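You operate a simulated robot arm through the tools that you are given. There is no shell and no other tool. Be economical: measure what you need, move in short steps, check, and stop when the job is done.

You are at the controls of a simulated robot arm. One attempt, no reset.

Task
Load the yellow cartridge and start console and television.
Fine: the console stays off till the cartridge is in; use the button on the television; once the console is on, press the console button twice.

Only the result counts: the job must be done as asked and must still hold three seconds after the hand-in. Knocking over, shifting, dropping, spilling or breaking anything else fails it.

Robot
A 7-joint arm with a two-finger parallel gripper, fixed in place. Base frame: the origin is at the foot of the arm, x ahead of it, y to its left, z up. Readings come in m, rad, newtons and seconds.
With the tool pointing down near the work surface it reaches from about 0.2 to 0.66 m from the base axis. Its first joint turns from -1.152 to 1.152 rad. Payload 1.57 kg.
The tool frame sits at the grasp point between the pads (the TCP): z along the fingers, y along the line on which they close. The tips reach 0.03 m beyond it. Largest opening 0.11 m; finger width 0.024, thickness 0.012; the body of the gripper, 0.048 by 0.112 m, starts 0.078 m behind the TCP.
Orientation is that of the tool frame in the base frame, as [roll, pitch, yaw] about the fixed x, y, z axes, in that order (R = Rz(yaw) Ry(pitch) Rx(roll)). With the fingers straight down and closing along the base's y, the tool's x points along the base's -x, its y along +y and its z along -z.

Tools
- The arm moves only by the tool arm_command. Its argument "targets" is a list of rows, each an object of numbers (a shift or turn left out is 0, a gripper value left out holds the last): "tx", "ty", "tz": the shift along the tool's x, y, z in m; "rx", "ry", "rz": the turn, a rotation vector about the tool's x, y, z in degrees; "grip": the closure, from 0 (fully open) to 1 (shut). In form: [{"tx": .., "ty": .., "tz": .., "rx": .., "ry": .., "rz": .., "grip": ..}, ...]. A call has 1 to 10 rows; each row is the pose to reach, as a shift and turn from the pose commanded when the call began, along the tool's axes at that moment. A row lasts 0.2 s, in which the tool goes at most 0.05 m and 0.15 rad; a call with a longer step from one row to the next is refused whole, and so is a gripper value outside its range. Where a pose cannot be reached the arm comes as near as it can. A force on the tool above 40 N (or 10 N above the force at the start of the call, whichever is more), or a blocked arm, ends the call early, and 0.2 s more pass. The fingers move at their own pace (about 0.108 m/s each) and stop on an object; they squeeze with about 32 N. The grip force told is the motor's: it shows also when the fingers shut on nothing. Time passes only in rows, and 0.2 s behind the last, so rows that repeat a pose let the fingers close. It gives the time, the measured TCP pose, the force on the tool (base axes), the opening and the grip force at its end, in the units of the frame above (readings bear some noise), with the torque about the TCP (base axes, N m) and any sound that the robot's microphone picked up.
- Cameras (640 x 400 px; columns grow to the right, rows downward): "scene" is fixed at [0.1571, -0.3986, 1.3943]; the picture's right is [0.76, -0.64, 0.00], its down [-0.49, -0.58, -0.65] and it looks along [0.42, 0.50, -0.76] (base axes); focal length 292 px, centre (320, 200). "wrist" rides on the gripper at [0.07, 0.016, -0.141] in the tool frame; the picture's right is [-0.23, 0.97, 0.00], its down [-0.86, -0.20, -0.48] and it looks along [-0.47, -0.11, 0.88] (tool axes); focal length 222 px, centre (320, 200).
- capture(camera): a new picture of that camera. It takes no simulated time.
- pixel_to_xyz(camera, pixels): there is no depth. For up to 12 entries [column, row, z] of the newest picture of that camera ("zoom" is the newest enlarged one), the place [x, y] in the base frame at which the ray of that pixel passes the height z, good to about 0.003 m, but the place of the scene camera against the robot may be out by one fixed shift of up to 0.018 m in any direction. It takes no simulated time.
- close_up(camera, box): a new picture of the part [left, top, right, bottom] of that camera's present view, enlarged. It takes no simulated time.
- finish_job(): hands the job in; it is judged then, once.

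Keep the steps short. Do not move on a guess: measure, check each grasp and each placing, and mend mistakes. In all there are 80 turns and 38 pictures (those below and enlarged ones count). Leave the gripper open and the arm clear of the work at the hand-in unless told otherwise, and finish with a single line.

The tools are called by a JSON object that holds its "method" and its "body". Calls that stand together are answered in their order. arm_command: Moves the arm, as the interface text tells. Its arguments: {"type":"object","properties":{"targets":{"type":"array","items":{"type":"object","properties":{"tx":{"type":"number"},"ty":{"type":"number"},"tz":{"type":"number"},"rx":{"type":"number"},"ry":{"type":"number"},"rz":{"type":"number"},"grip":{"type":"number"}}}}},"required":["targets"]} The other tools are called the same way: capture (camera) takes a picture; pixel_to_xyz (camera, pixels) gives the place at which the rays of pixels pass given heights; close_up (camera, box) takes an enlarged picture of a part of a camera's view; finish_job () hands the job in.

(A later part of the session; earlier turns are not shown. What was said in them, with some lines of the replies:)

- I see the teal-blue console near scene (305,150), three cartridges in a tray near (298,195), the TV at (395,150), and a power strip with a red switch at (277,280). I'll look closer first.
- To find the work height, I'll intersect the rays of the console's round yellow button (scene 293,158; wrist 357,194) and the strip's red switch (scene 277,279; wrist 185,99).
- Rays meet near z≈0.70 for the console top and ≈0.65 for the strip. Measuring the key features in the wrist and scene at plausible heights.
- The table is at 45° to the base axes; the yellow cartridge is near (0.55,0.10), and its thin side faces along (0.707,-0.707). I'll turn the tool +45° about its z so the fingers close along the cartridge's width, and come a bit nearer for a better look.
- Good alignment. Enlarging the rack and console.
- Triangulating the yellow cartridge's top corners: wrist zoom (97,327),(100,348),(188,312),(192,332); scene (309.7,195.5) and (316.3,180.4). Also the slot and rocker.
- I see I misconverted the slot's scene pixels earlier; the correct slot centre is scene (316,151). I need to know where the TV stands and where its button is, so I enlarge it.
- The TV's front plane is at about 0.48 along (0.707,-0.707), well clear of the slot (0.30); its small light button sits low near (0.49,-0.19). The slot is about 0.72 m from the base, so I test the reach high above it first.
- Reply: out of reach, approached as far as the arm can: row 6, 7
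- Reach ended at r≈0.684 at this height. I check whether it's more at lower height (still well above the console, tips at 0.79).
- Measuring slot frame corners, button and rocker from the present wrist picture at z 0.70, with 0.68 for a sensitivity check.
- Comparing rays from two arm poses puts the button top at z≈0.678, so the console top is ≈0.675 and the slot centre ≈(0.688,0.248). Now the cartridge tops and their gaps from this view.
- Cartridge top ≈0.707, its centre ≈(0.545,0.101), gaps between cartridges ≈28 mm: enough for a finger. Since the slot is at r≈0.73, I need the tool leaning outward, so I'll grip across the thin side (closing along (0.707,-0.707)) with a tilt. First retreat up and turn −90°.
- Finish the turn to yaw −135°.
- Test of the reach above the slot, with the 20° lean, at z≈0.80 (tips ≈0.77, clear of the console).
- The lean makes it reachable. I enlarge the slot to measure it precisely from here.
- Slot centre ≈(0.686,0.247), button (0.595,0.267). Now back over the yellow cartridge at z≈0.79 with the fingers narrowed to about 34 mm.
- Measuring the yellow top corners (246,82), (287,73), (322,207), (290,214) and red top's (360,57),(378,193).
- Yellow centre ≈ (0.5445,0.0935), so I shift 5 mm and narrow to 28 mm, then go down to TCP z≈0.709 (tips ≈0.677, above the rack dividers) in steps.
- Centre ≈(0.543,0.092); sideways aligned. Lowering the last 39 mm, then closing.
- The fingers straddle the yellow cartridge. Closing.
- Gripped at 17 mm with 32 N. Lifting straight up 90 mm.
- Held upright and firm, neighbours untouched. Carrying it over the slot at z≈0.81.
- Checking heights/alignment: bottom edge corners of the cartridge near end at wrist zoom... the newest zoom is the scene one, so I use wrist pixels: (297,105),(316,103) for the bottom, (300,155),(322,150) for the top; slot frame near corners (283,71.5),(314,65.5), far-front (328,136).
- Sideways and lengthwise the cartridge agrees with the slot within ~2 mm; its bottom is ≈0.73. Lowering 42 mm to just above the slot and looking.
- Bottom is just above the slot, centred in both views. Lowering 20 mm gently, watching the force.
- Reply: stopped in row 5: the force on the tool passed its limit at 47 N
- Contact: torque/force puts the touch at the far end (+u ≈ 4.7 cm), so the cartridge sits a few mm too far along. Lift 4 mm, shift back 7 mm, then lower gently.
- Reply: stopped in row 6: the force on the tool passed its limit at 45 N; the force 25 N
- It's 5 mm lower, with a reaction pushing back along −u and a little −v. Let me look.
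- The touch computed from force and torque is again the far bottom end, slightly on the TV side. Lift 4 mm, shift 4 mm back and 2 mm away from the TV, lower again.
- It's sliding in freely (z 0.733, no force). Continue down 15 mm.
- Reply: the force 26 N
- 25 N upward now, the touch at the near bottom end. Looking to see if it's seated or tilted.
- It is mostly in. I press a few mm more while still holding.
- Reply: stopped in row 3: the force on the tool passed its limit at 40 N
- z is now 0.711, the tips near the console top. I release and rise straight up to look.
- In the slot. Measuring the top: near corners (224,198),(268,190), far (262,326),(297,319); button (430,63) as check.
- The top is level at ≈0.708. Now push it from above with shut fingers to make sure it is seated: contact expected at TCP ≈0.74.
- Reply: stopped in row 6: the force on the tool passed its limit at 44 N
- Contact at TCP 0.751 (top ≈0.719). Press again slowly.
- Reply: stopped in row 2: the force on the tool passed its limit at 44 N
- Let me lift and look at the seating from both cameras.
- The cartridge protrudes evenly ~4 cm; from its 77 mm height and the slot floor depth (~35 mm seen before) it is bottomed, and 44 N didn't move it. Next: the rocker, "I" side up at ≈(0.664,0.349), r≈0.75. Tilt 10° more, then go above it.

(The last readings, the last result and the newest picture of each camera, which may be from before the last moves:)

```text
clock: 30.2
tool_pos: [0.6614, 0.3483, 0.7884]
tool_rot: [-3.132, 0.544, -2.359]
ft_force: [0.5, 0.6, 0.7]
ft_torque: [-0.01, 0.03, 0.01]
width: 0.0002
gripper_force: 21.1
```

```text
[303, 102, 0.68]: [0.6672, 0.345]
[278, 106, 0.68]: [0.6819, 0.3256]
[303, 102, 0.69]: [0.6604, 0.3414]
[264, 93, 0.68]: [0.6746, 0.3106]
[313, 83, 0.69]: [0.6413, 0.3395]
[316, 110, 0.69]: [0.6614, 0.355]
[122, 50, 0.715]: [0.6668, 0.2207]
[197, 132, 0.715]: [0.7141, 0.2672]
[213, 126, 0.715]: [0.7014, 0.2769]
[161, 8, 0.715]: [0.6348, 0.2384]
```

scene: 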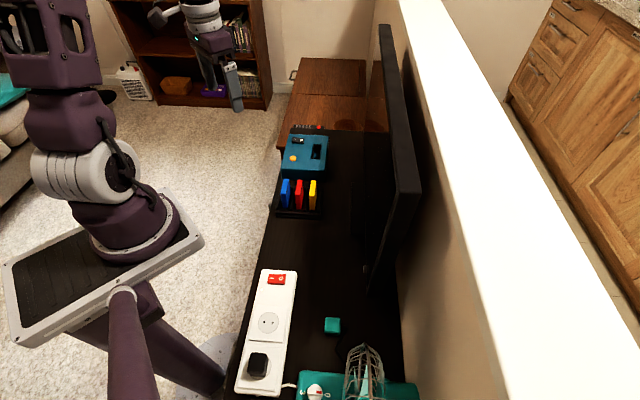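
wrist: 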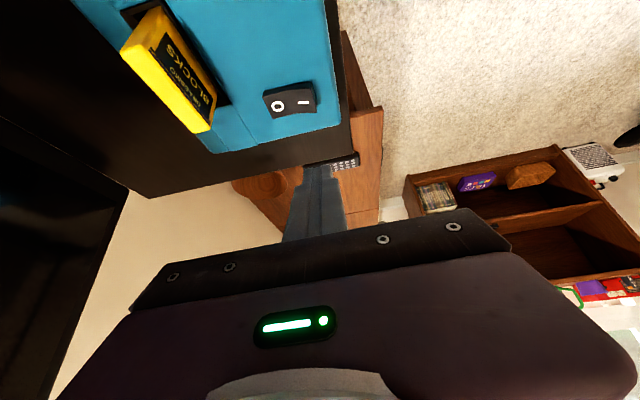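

"I" is at ≈(0.664,0.344). Adjust 6 mm back, descend, and press in small steps.

{"method": "arm_command", "body": {"targets": [{"tx": 0.0051, "tz": -0.0031}, {"tx": 0.018, "tz": 0.0183}, {"tx": 0.031, "tz": 0.0397}, {"tx": 0.0326, "tz": 0.0423}, {"tx": 0.0341, "tz": 0.0448}, {"tx": 0.0357, "tz": 0.0474}, {"tx": 0.0372, "tz": 0.05}, {"tx": 0.0388, "tz": 0.0525}, {"tx": 0.0403, "tz": 0.0551}, {"tx": 0.0419, "tz": 0.0577}]}}

```text
clock: 32.4
tool_pos: [0.6562, 0.3452, 0.7206]
tool_rot: [-3.131, 0.543, -2.359]
ft_force: [-18.6, -10.9, 24.1]
ft_torque: [-0.44, 0.28, -0.21]
width: 0.0
gripper_force: 21.0
stopped in row 10: the force on the tool passed its limit at 50 N (the readings are from after the stop); the commanded pose is now the measured one
```

Contact and strong press at tip z≈0.689. Lift and look at the rocker.

{"method": "arm_command", "body": {"targets": [{"tx": -0.01, "tz": -0.02}, {"tx": -0.02, "tz": -0.04}, {"tx": -0.026, "tz": -0.043}]}}

{"method": "close_up", "body": {"camera": "wrist", "box": [200, 40, 360, 170]}}

```text
clock: 33.2
tool_pos: [0.6574, 0.3454, 0.7683]
tool_rot: [-3.131, 0.541, -2.36]
ft_force: [0.5, -0.7, 0.4]
ft_torque: [0.02, 0.0, -0.03]
width: 0.0
gripper_force: 21.3
```

```text
3.08 times, centred on (280, 105) of wrist
```

zoom: 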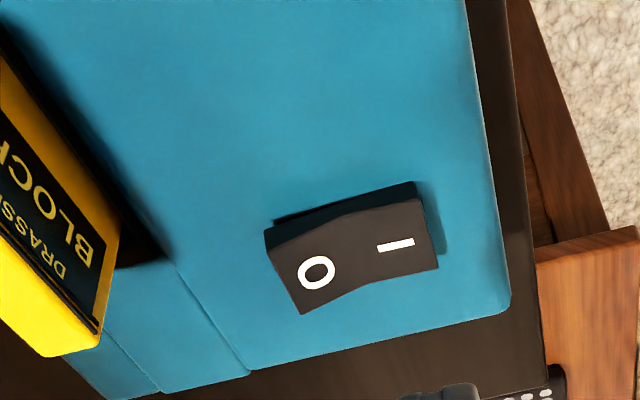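

Comparing slopes: now the "O" half stands up and the "I" half is flat, so the console is on. Next the yellow button at (0.595,0.267): move above it and then down to z≈0.73.

{"method": "arm_command", "body": {"targets": [{"tx": 0.0298, "ty": -0.0037, "tz": -0.018}, {"tx": 0.0597, "ty": -0.0075, "tz": -0.0359}, {"tx": 0.0895, "ty": -0.0112, "tz": -0.0538}, {"tx": 0.1, "ty": -0.0112, "tz": -0.0365}, {"tx": 0.1091, "ty": -0.0112, "tz": -0.0212}, {"tx": 0.1091, "ty": -0.0112, "tz": -0.0212}]}}

```text
clock: 34.6
tool_pos: [0.589, 0.2645, 0.7297]
tool_rot: [-3.132, 0.546, -2.358]
ft_force: [0.0, 0.6, -0.5]
ft_torque: [0.0, 0.04, 0.01]
width: 0.0
gripper_force: 22.0
```

Positioned 2 cm above the button. First press: down in 2–3 mm steps to see where it gives.

{"method": "arm_command", "body": {"targets": [{"tx": 0.0036, "tz": 0.006}, {"tx": 0.0072, "tz": 0.012}, {"tx": 0.0088, "tz": 0.0146}, {"tx": 0.0098, "tz": 0.0163}, {"tx": 0.0108, "tz": 0.018}, {"tx": 0.0119, "tz": 0.0197}, {"tx": 0.0129, "tz": 0.0214}, {"tx": 0.0129, "tz": 0.0214}]}}

```text
clock: 36.1
tool_pos: [0.5939, 0.266, 0.7112]
tool_rot: [-3.127, 0.556, -2.356]
ft_force: [0.1, 0.0, 10.6]
ft_torque: [0.03, -0.03, -0.07]
width: 0.0
gripper_force: 21.7
heard: click
stopped in row 7: the force on the tool passed its limit at 45 N (the readings are from after the stop); the commanded pose is now the measured one
```

A click: first press counted. Lift 15 mm and press a second time.

{"method": "arm_command", "body": {"targets": [{"tx": -0.0077, "tz": -0.0128}, {"tx": -0.0077, "tz": -0.0128}, {"tx": -0.0077, "tz": -0.0128}]}}

{"method": "arm_command", "body": {"targets": [{"tx": 0.0036, "tz": 0.006}, {"tx": 0.0062, "tz": 0.0103}, {"tx": 0.0072, "tz": 0.012}, {"tx": 0.0082, "tz": 0.0137}, {"tx": 0.0088, "tz": 0.0146}, {"tx": 0.0093, "tz": 0.0154}, {"tx": 0.0098, "tz": 0.0163}]}}

```text
clock: 36.9
tool_pos: [0.5914, 0.2637, 0.7237]
tool_rot: [-3.13, 0.55, -2.357]
ft_force: [0.0, 0.2, -0.1]
ft_torque: [-0.01, 0.02, 0.01]
width: 0.0
gripper_force: 21.4
```

```text
clock: 38.2
tool_pos: [0.5945, 0.2656, 0.7109]
tool_rot: [-3.125, 0.557, -2.358]
ft_force: [-0.2, -0.8, 11.1]
ft_torque: [0.03, -0.03, -0.03]
width: 0.0
gripper_force: 21.4
heard: click
stopped in row 6: the force on the tool passed its limit at 42 N (the readings are from after the stop); the commanded pose is now the measured one
```

Second click. Two presses done. Now lift well clear and take the lean out; also check fan position from the scene pixels.

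{"method": "arm_command", "body": {"targets": [{"tx": -0.0225, "tz": -0.037}, {"tx": -0.045, "tz": -0.074}, {"tx": -0.0675, "tz": -0.111}, {"tx": -0.0675, "tz": -0.111, "ry": 8}, {"tx": -0.0675, "tz": -0.111, "ry": 16}, {"tx": -0.0675, "tz": -0.111, "ry": 24}, {"tx": -0.0675, "tz": -0.111, "ry": 31.5}, {"tx": -0.0675, "tz": -0.111, "ry": 31.5}]}}

{"method": "pixel_to_xyz", "body": {"camera": "scene", "pixels": [[363, 345, 0.85], [363, 345, 0.75], [345, 400, 0.8], [384, 385, 0.8], [332, 326, 0.66], [300, 372, 0.66], [368, 295, 0.66]]}}

```text
clock: 40.0
tool_pos: [0.592, 0.265, 0.8391]
tool_rot: [-3.129, 0.005, -2.365]
ft_force: [0.3, 0.3, 0.4]
ft_torque: [0.01, -0.01, -0.01]
width: 0.0
gripper_force: 21.5
```

```text
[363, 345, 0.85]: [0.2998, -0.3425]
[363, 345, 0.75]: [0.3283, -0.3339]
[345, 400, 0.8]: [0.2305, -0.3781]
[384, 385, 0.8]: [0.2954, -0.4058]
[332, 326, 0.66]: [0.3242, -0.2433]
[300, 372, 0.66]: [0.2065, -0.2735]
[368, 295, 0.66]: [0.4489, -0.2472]
```

The fan is ~0.2 m away from the TV button. Now swing along the table at z≈0.84 while turning so the fingers face the TV.

{"method": "arm_command", "body": {"targets": [{"tx": 0.0356, "ty": -0.009, "rz": 8.5}, {"tx": 0.0712, "ty": -0.018, "rz": 17}, {"tx": 0.1068, "ty": -0.027, "rz": 25.5}, {"tx": 0.1424, "ty": -0.036, "rz": 34}, {"tx": 0.178, "ty": -0.045, "rz": 42.5}, {"tx": 0.2136, "ty": -0.053, "rz": 51}, {"tx": 0.2492, "ty": -0.062, "rz": 59.5}, {"tx": 0.2848, "ty": -0.071, "rz": 68}, {"tx": 0.3204, "ty": -0.08, "rz": 76.5}, {"tx": 0.356, "ty": -0.089, "rz": 85}]}}

{"method": "arm_command", "body": {"targets": [{"rz": 5.5}, {"rz": 5.5}]}}

{"method": "arm_command", "body": {"targets": [{"ry": -8}, {"ry": -16}, {"ry": -24}, {"ry": -32}, {"ry": -35}, {"ry": -35}]}}

{"method": "capture", "body": {"camera": "wrist"}}

```text
clock: 42.2
tool_pos: [0.3996, -0.0492, 0.8391]
tool_rot: [3.138, 0.012, 2.431]
ft_force: [0.4, 0.0, -0.1]
ft_torque: [-0.02, 0.0, 0.02]
width: 0.0001
gripper_force: 20.8
```

```text
clock: 42.8
tool_pos: [0.3995, -0.0465, 0.8399]
tool_rot: [3.136, 0.014, 2.337]
ft_force: [-0.4, 0.4, 0.1]
ft_torque: [-0.02, 0.01, 0.01]
width: 0.0002
gripper_force: 21.7
```

```text
clock: 44.2
tool_pos: [0.401, -0.0462, 0.8381]
tool_rot: [3.136, 0.625, 2.335]
ft_force: [0.0, 0.8, -0.5]
ft_torque: [0.01, 0.03, 0.01]
width: 0.0
gripper_force: 21.5
```

```text
4 pictures are left
```

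wrist: 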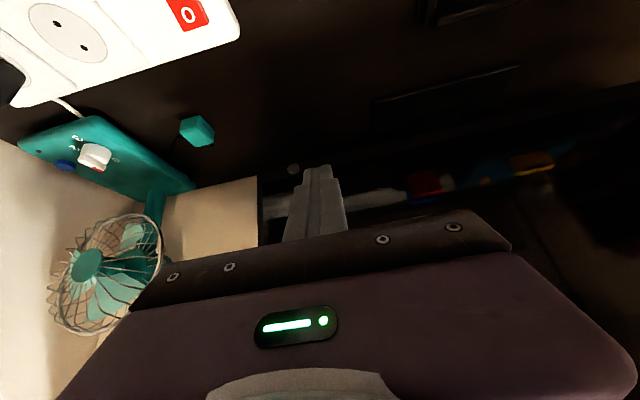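

The TV button shows as a small grey disc at (294,169) in the wrist view. Triangulate it.

{"method": "pixel_to_xyz", "body": {"camera": "wrist", "pixels": [[294, 169, 0.64], [294, 169, 0.66], [294, 169, 0.68], [294, 169, 0.7], [294, 169, 0.72], [260, 178, 0.66], [294, 180, 0.66]]}}

{"method": "pixel_to_xyz", "body": {"camera": "scene", "pixels": [[363.8, 269, 0.64], [363.8, 269, 0.66], [363.8, 269, 0.68], [363.8, 269, 0.7], [363.8, 269, 0.72]]}}

{"method": "close_up", "body": {"camera": "wrist", "box": [240, 120, 380, 220]}}

```text
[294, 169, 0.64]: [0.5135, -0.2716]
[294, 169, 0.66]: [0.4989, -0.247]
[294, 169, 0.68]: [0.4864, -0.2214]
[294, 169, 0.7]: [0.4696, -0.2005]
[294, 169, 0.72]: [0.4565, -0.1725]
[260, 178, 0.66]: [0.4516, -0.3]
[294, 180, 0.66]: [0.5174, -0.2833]
```

```text
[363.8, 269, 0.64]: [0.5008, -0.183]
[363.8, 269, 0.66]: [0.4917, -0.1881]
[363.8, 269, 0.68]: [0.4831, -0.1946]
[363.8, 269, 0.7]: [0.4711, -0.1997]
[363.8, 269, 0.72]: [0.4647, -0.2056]
```

```text
4.00 times, centred on (310, 170) of wrist
```

zoom: 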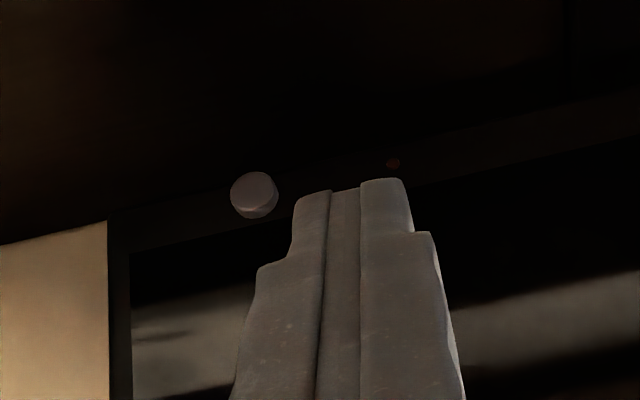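

Disc found; its height (≈0.68–0.70) needs a better fix, so I lower the camera to get parallax, staying clear of the TV, and look once more.

{"method": "arm_command", "body": {"targets": [{"tx": 0.012, "ty": 0.0113, "tz": 0.0418}, {"tx": 0.0242, "ty": 0.0227, "tz": 0.0837}, {"tx": 0.0363, "ty": 0.034, "tz": 0.1255}, {"tx": 0.0363, "ty": 0.034, "tz": 0.1255}]}}

{"method": "close_up", "body": {"camera": "wrist", "box": [180, 120, 380, 250]}}

```text
clock: 45.2
tool_pos: [0.4559, -0.0547, 0.7148]
tool_rot: [3.137, 0.624, 2.334]
ft_force: [-0.3, 0.3, -0.7]
ft_torque: [0.01, 0.0, -0.04]
width: 0.0
gripper_force: 21.7
```

```text
3.08 times, centred on (280, 185) of wrist
```

zoom: 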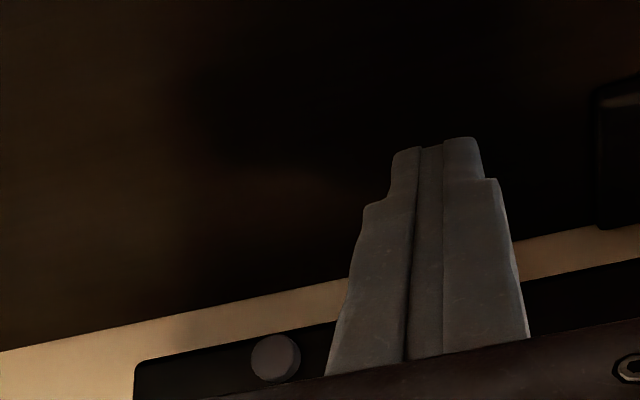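

Clear now: the disc is at zoom (274,358).

{"method": "pixel_to_xyz", "body": {"camera": "zoom", "pixels": [[274, 358, 0.7], [274, 358, 0.71], [274, 358, 0.69], [274, 358, 0.72], [274, 358, 0.68], [274, 340, 0.7], [250, 358, 0.7], [0, 352, 0.63]]}}

```text
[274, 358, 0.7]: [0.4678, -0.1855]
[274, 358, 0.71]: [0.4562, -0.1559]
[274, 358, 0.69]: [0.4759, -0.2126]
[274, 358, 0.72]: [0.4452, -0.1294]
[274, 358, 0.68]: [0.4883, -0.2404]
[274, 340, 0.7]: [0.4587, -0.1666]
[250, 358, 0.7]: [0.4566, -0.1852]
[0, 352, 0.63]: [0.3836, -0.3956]
```

Both rays meet at u=0.1875, v=0.487, z=0.690: the button is at ≈(0.477,−0.212,0.690). I place the shut fingertips in front of it, ~2 cm short.

{"method": "arm_command", "body": {"targets": [{"tx": 0, "ty": -0.032, "tz": 0}, {"tx": 0, "ty": -0.064, "tz": 0}, {"tx": 0, "ty": -0.0944, "tz": 0}, {"tx": -0.03, "ty": -0.0944, "tz": 0.027}, {"tx": -0.0606, "ty": -0.0944, "tz": 0.0548}, {"tx": -0.0606, "ty": -0.0944, "tz": 0.0548}]}}

{"method": "capture", "body": {"camera": "wrist"}}

```text
clock: 46.6
tool_pos: [0.4429, -0.1764, 0.7045]
tool_rot: [3.138, 0.622, 2.336]
ft_force: [0.3, 0.1, 0.2]
ft_torque: [-0.02, -0.02, 0.05]
width: 0.0
gripper_force: 20.7
```

```text
1 pictures are left
```

wrist: 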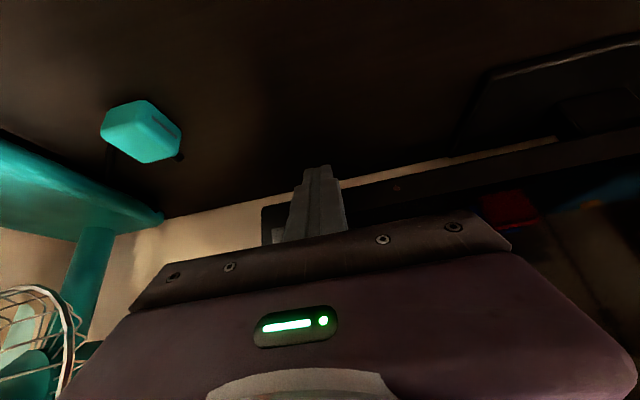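

The fingertip covers where the button should be (TV corner at column 262, button ~5 cm to its right). Push forward in 2 mm steps up to the expected contact.

{"method": "arm_command", "body": {"targets": [{"tx": -0.0065, "tz": 0.0047}, {"tx": -0.013, "tz": 0.0093}, {"tx": -0.0146, "tz": 0.0105}, {"tx": -0.0163, "tz": 0.0117}, {"tx": -0.0171, "tz": 0.0122}, {"tx": -0.0179, "tz": 0.0128}]}}

```text
clock: 48.0
tool_pos: [0.4541, -0.1906, 0.7041]
tool_rot: [3.141, 0.609, 2.339]
ft_force: [-7.0, 7.1, -4.2]
ft_torque: [0.17, 0.16, -0.02]
width: 0.0002
gripper_force: 21.3
heard: click
stopped in row 6: the force on the tool passed its limit at 43 N (the readings are from after the stop); the commanded pose is now the measured one
```

A click: the TV button was pressed. Retreat straight back, then up, opening the gripper.

{"method": "arm_command", "body": {"targets": [{"tx": 0.0163, "tz": -0.0117}, {"tx": 0.0406, "tz": -0.0292}, {"tx": 0.065, "tz": -0.0466}, {"tx": 0.05, "tz": -0.08}, {"tx": 0.03, "tz": -0.12}, {"tx": 0.01, "tz": -0.16, "grip": 0}, {"tx": 0.0, "tz": -0.2, "grip": 0}, {"tx": 0.0, "tz": -0.22, "grip": 0}, {"tx": 0.0, "tz": -0.22, "grip": 0}]}}

{"method": "capture", "body": {"camera": "scene"}}

```text
clock: 50.0
tool_pos: [0.3871, -0.119, 0.8293]
tool_rot: [3.14, 0.615, 2.336]
ft_force: [-0.2, -0.1, -1.0]
ft_torque: [-0.02, -0.02, 0.02]
width: 0.1099
gripper_force: 0.0
out of reach, approached as far as the arm can: row 7, 8, 9
```

```text
0 pictures are left
```

scene: 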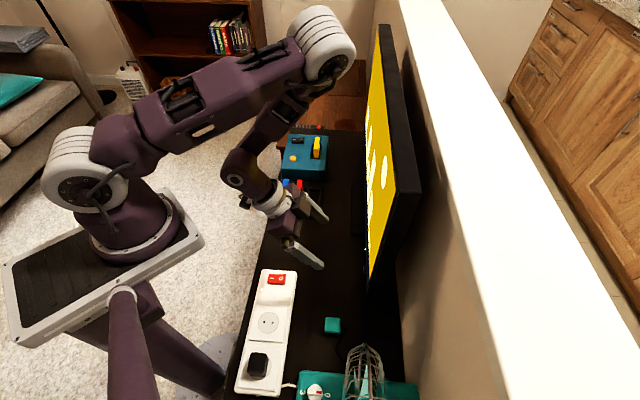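

The TV shows a bright yellow game screen, the cartridge stands in the console, nothing else has moved, and the gripper is open and clear. Handing in.

{"method": "finish_job", "body": {}}

```text
The job is handed in.
```

Done: the yellow cartridge is in, the console was then switched on and its button pressed twice, and the television was started with its own button.
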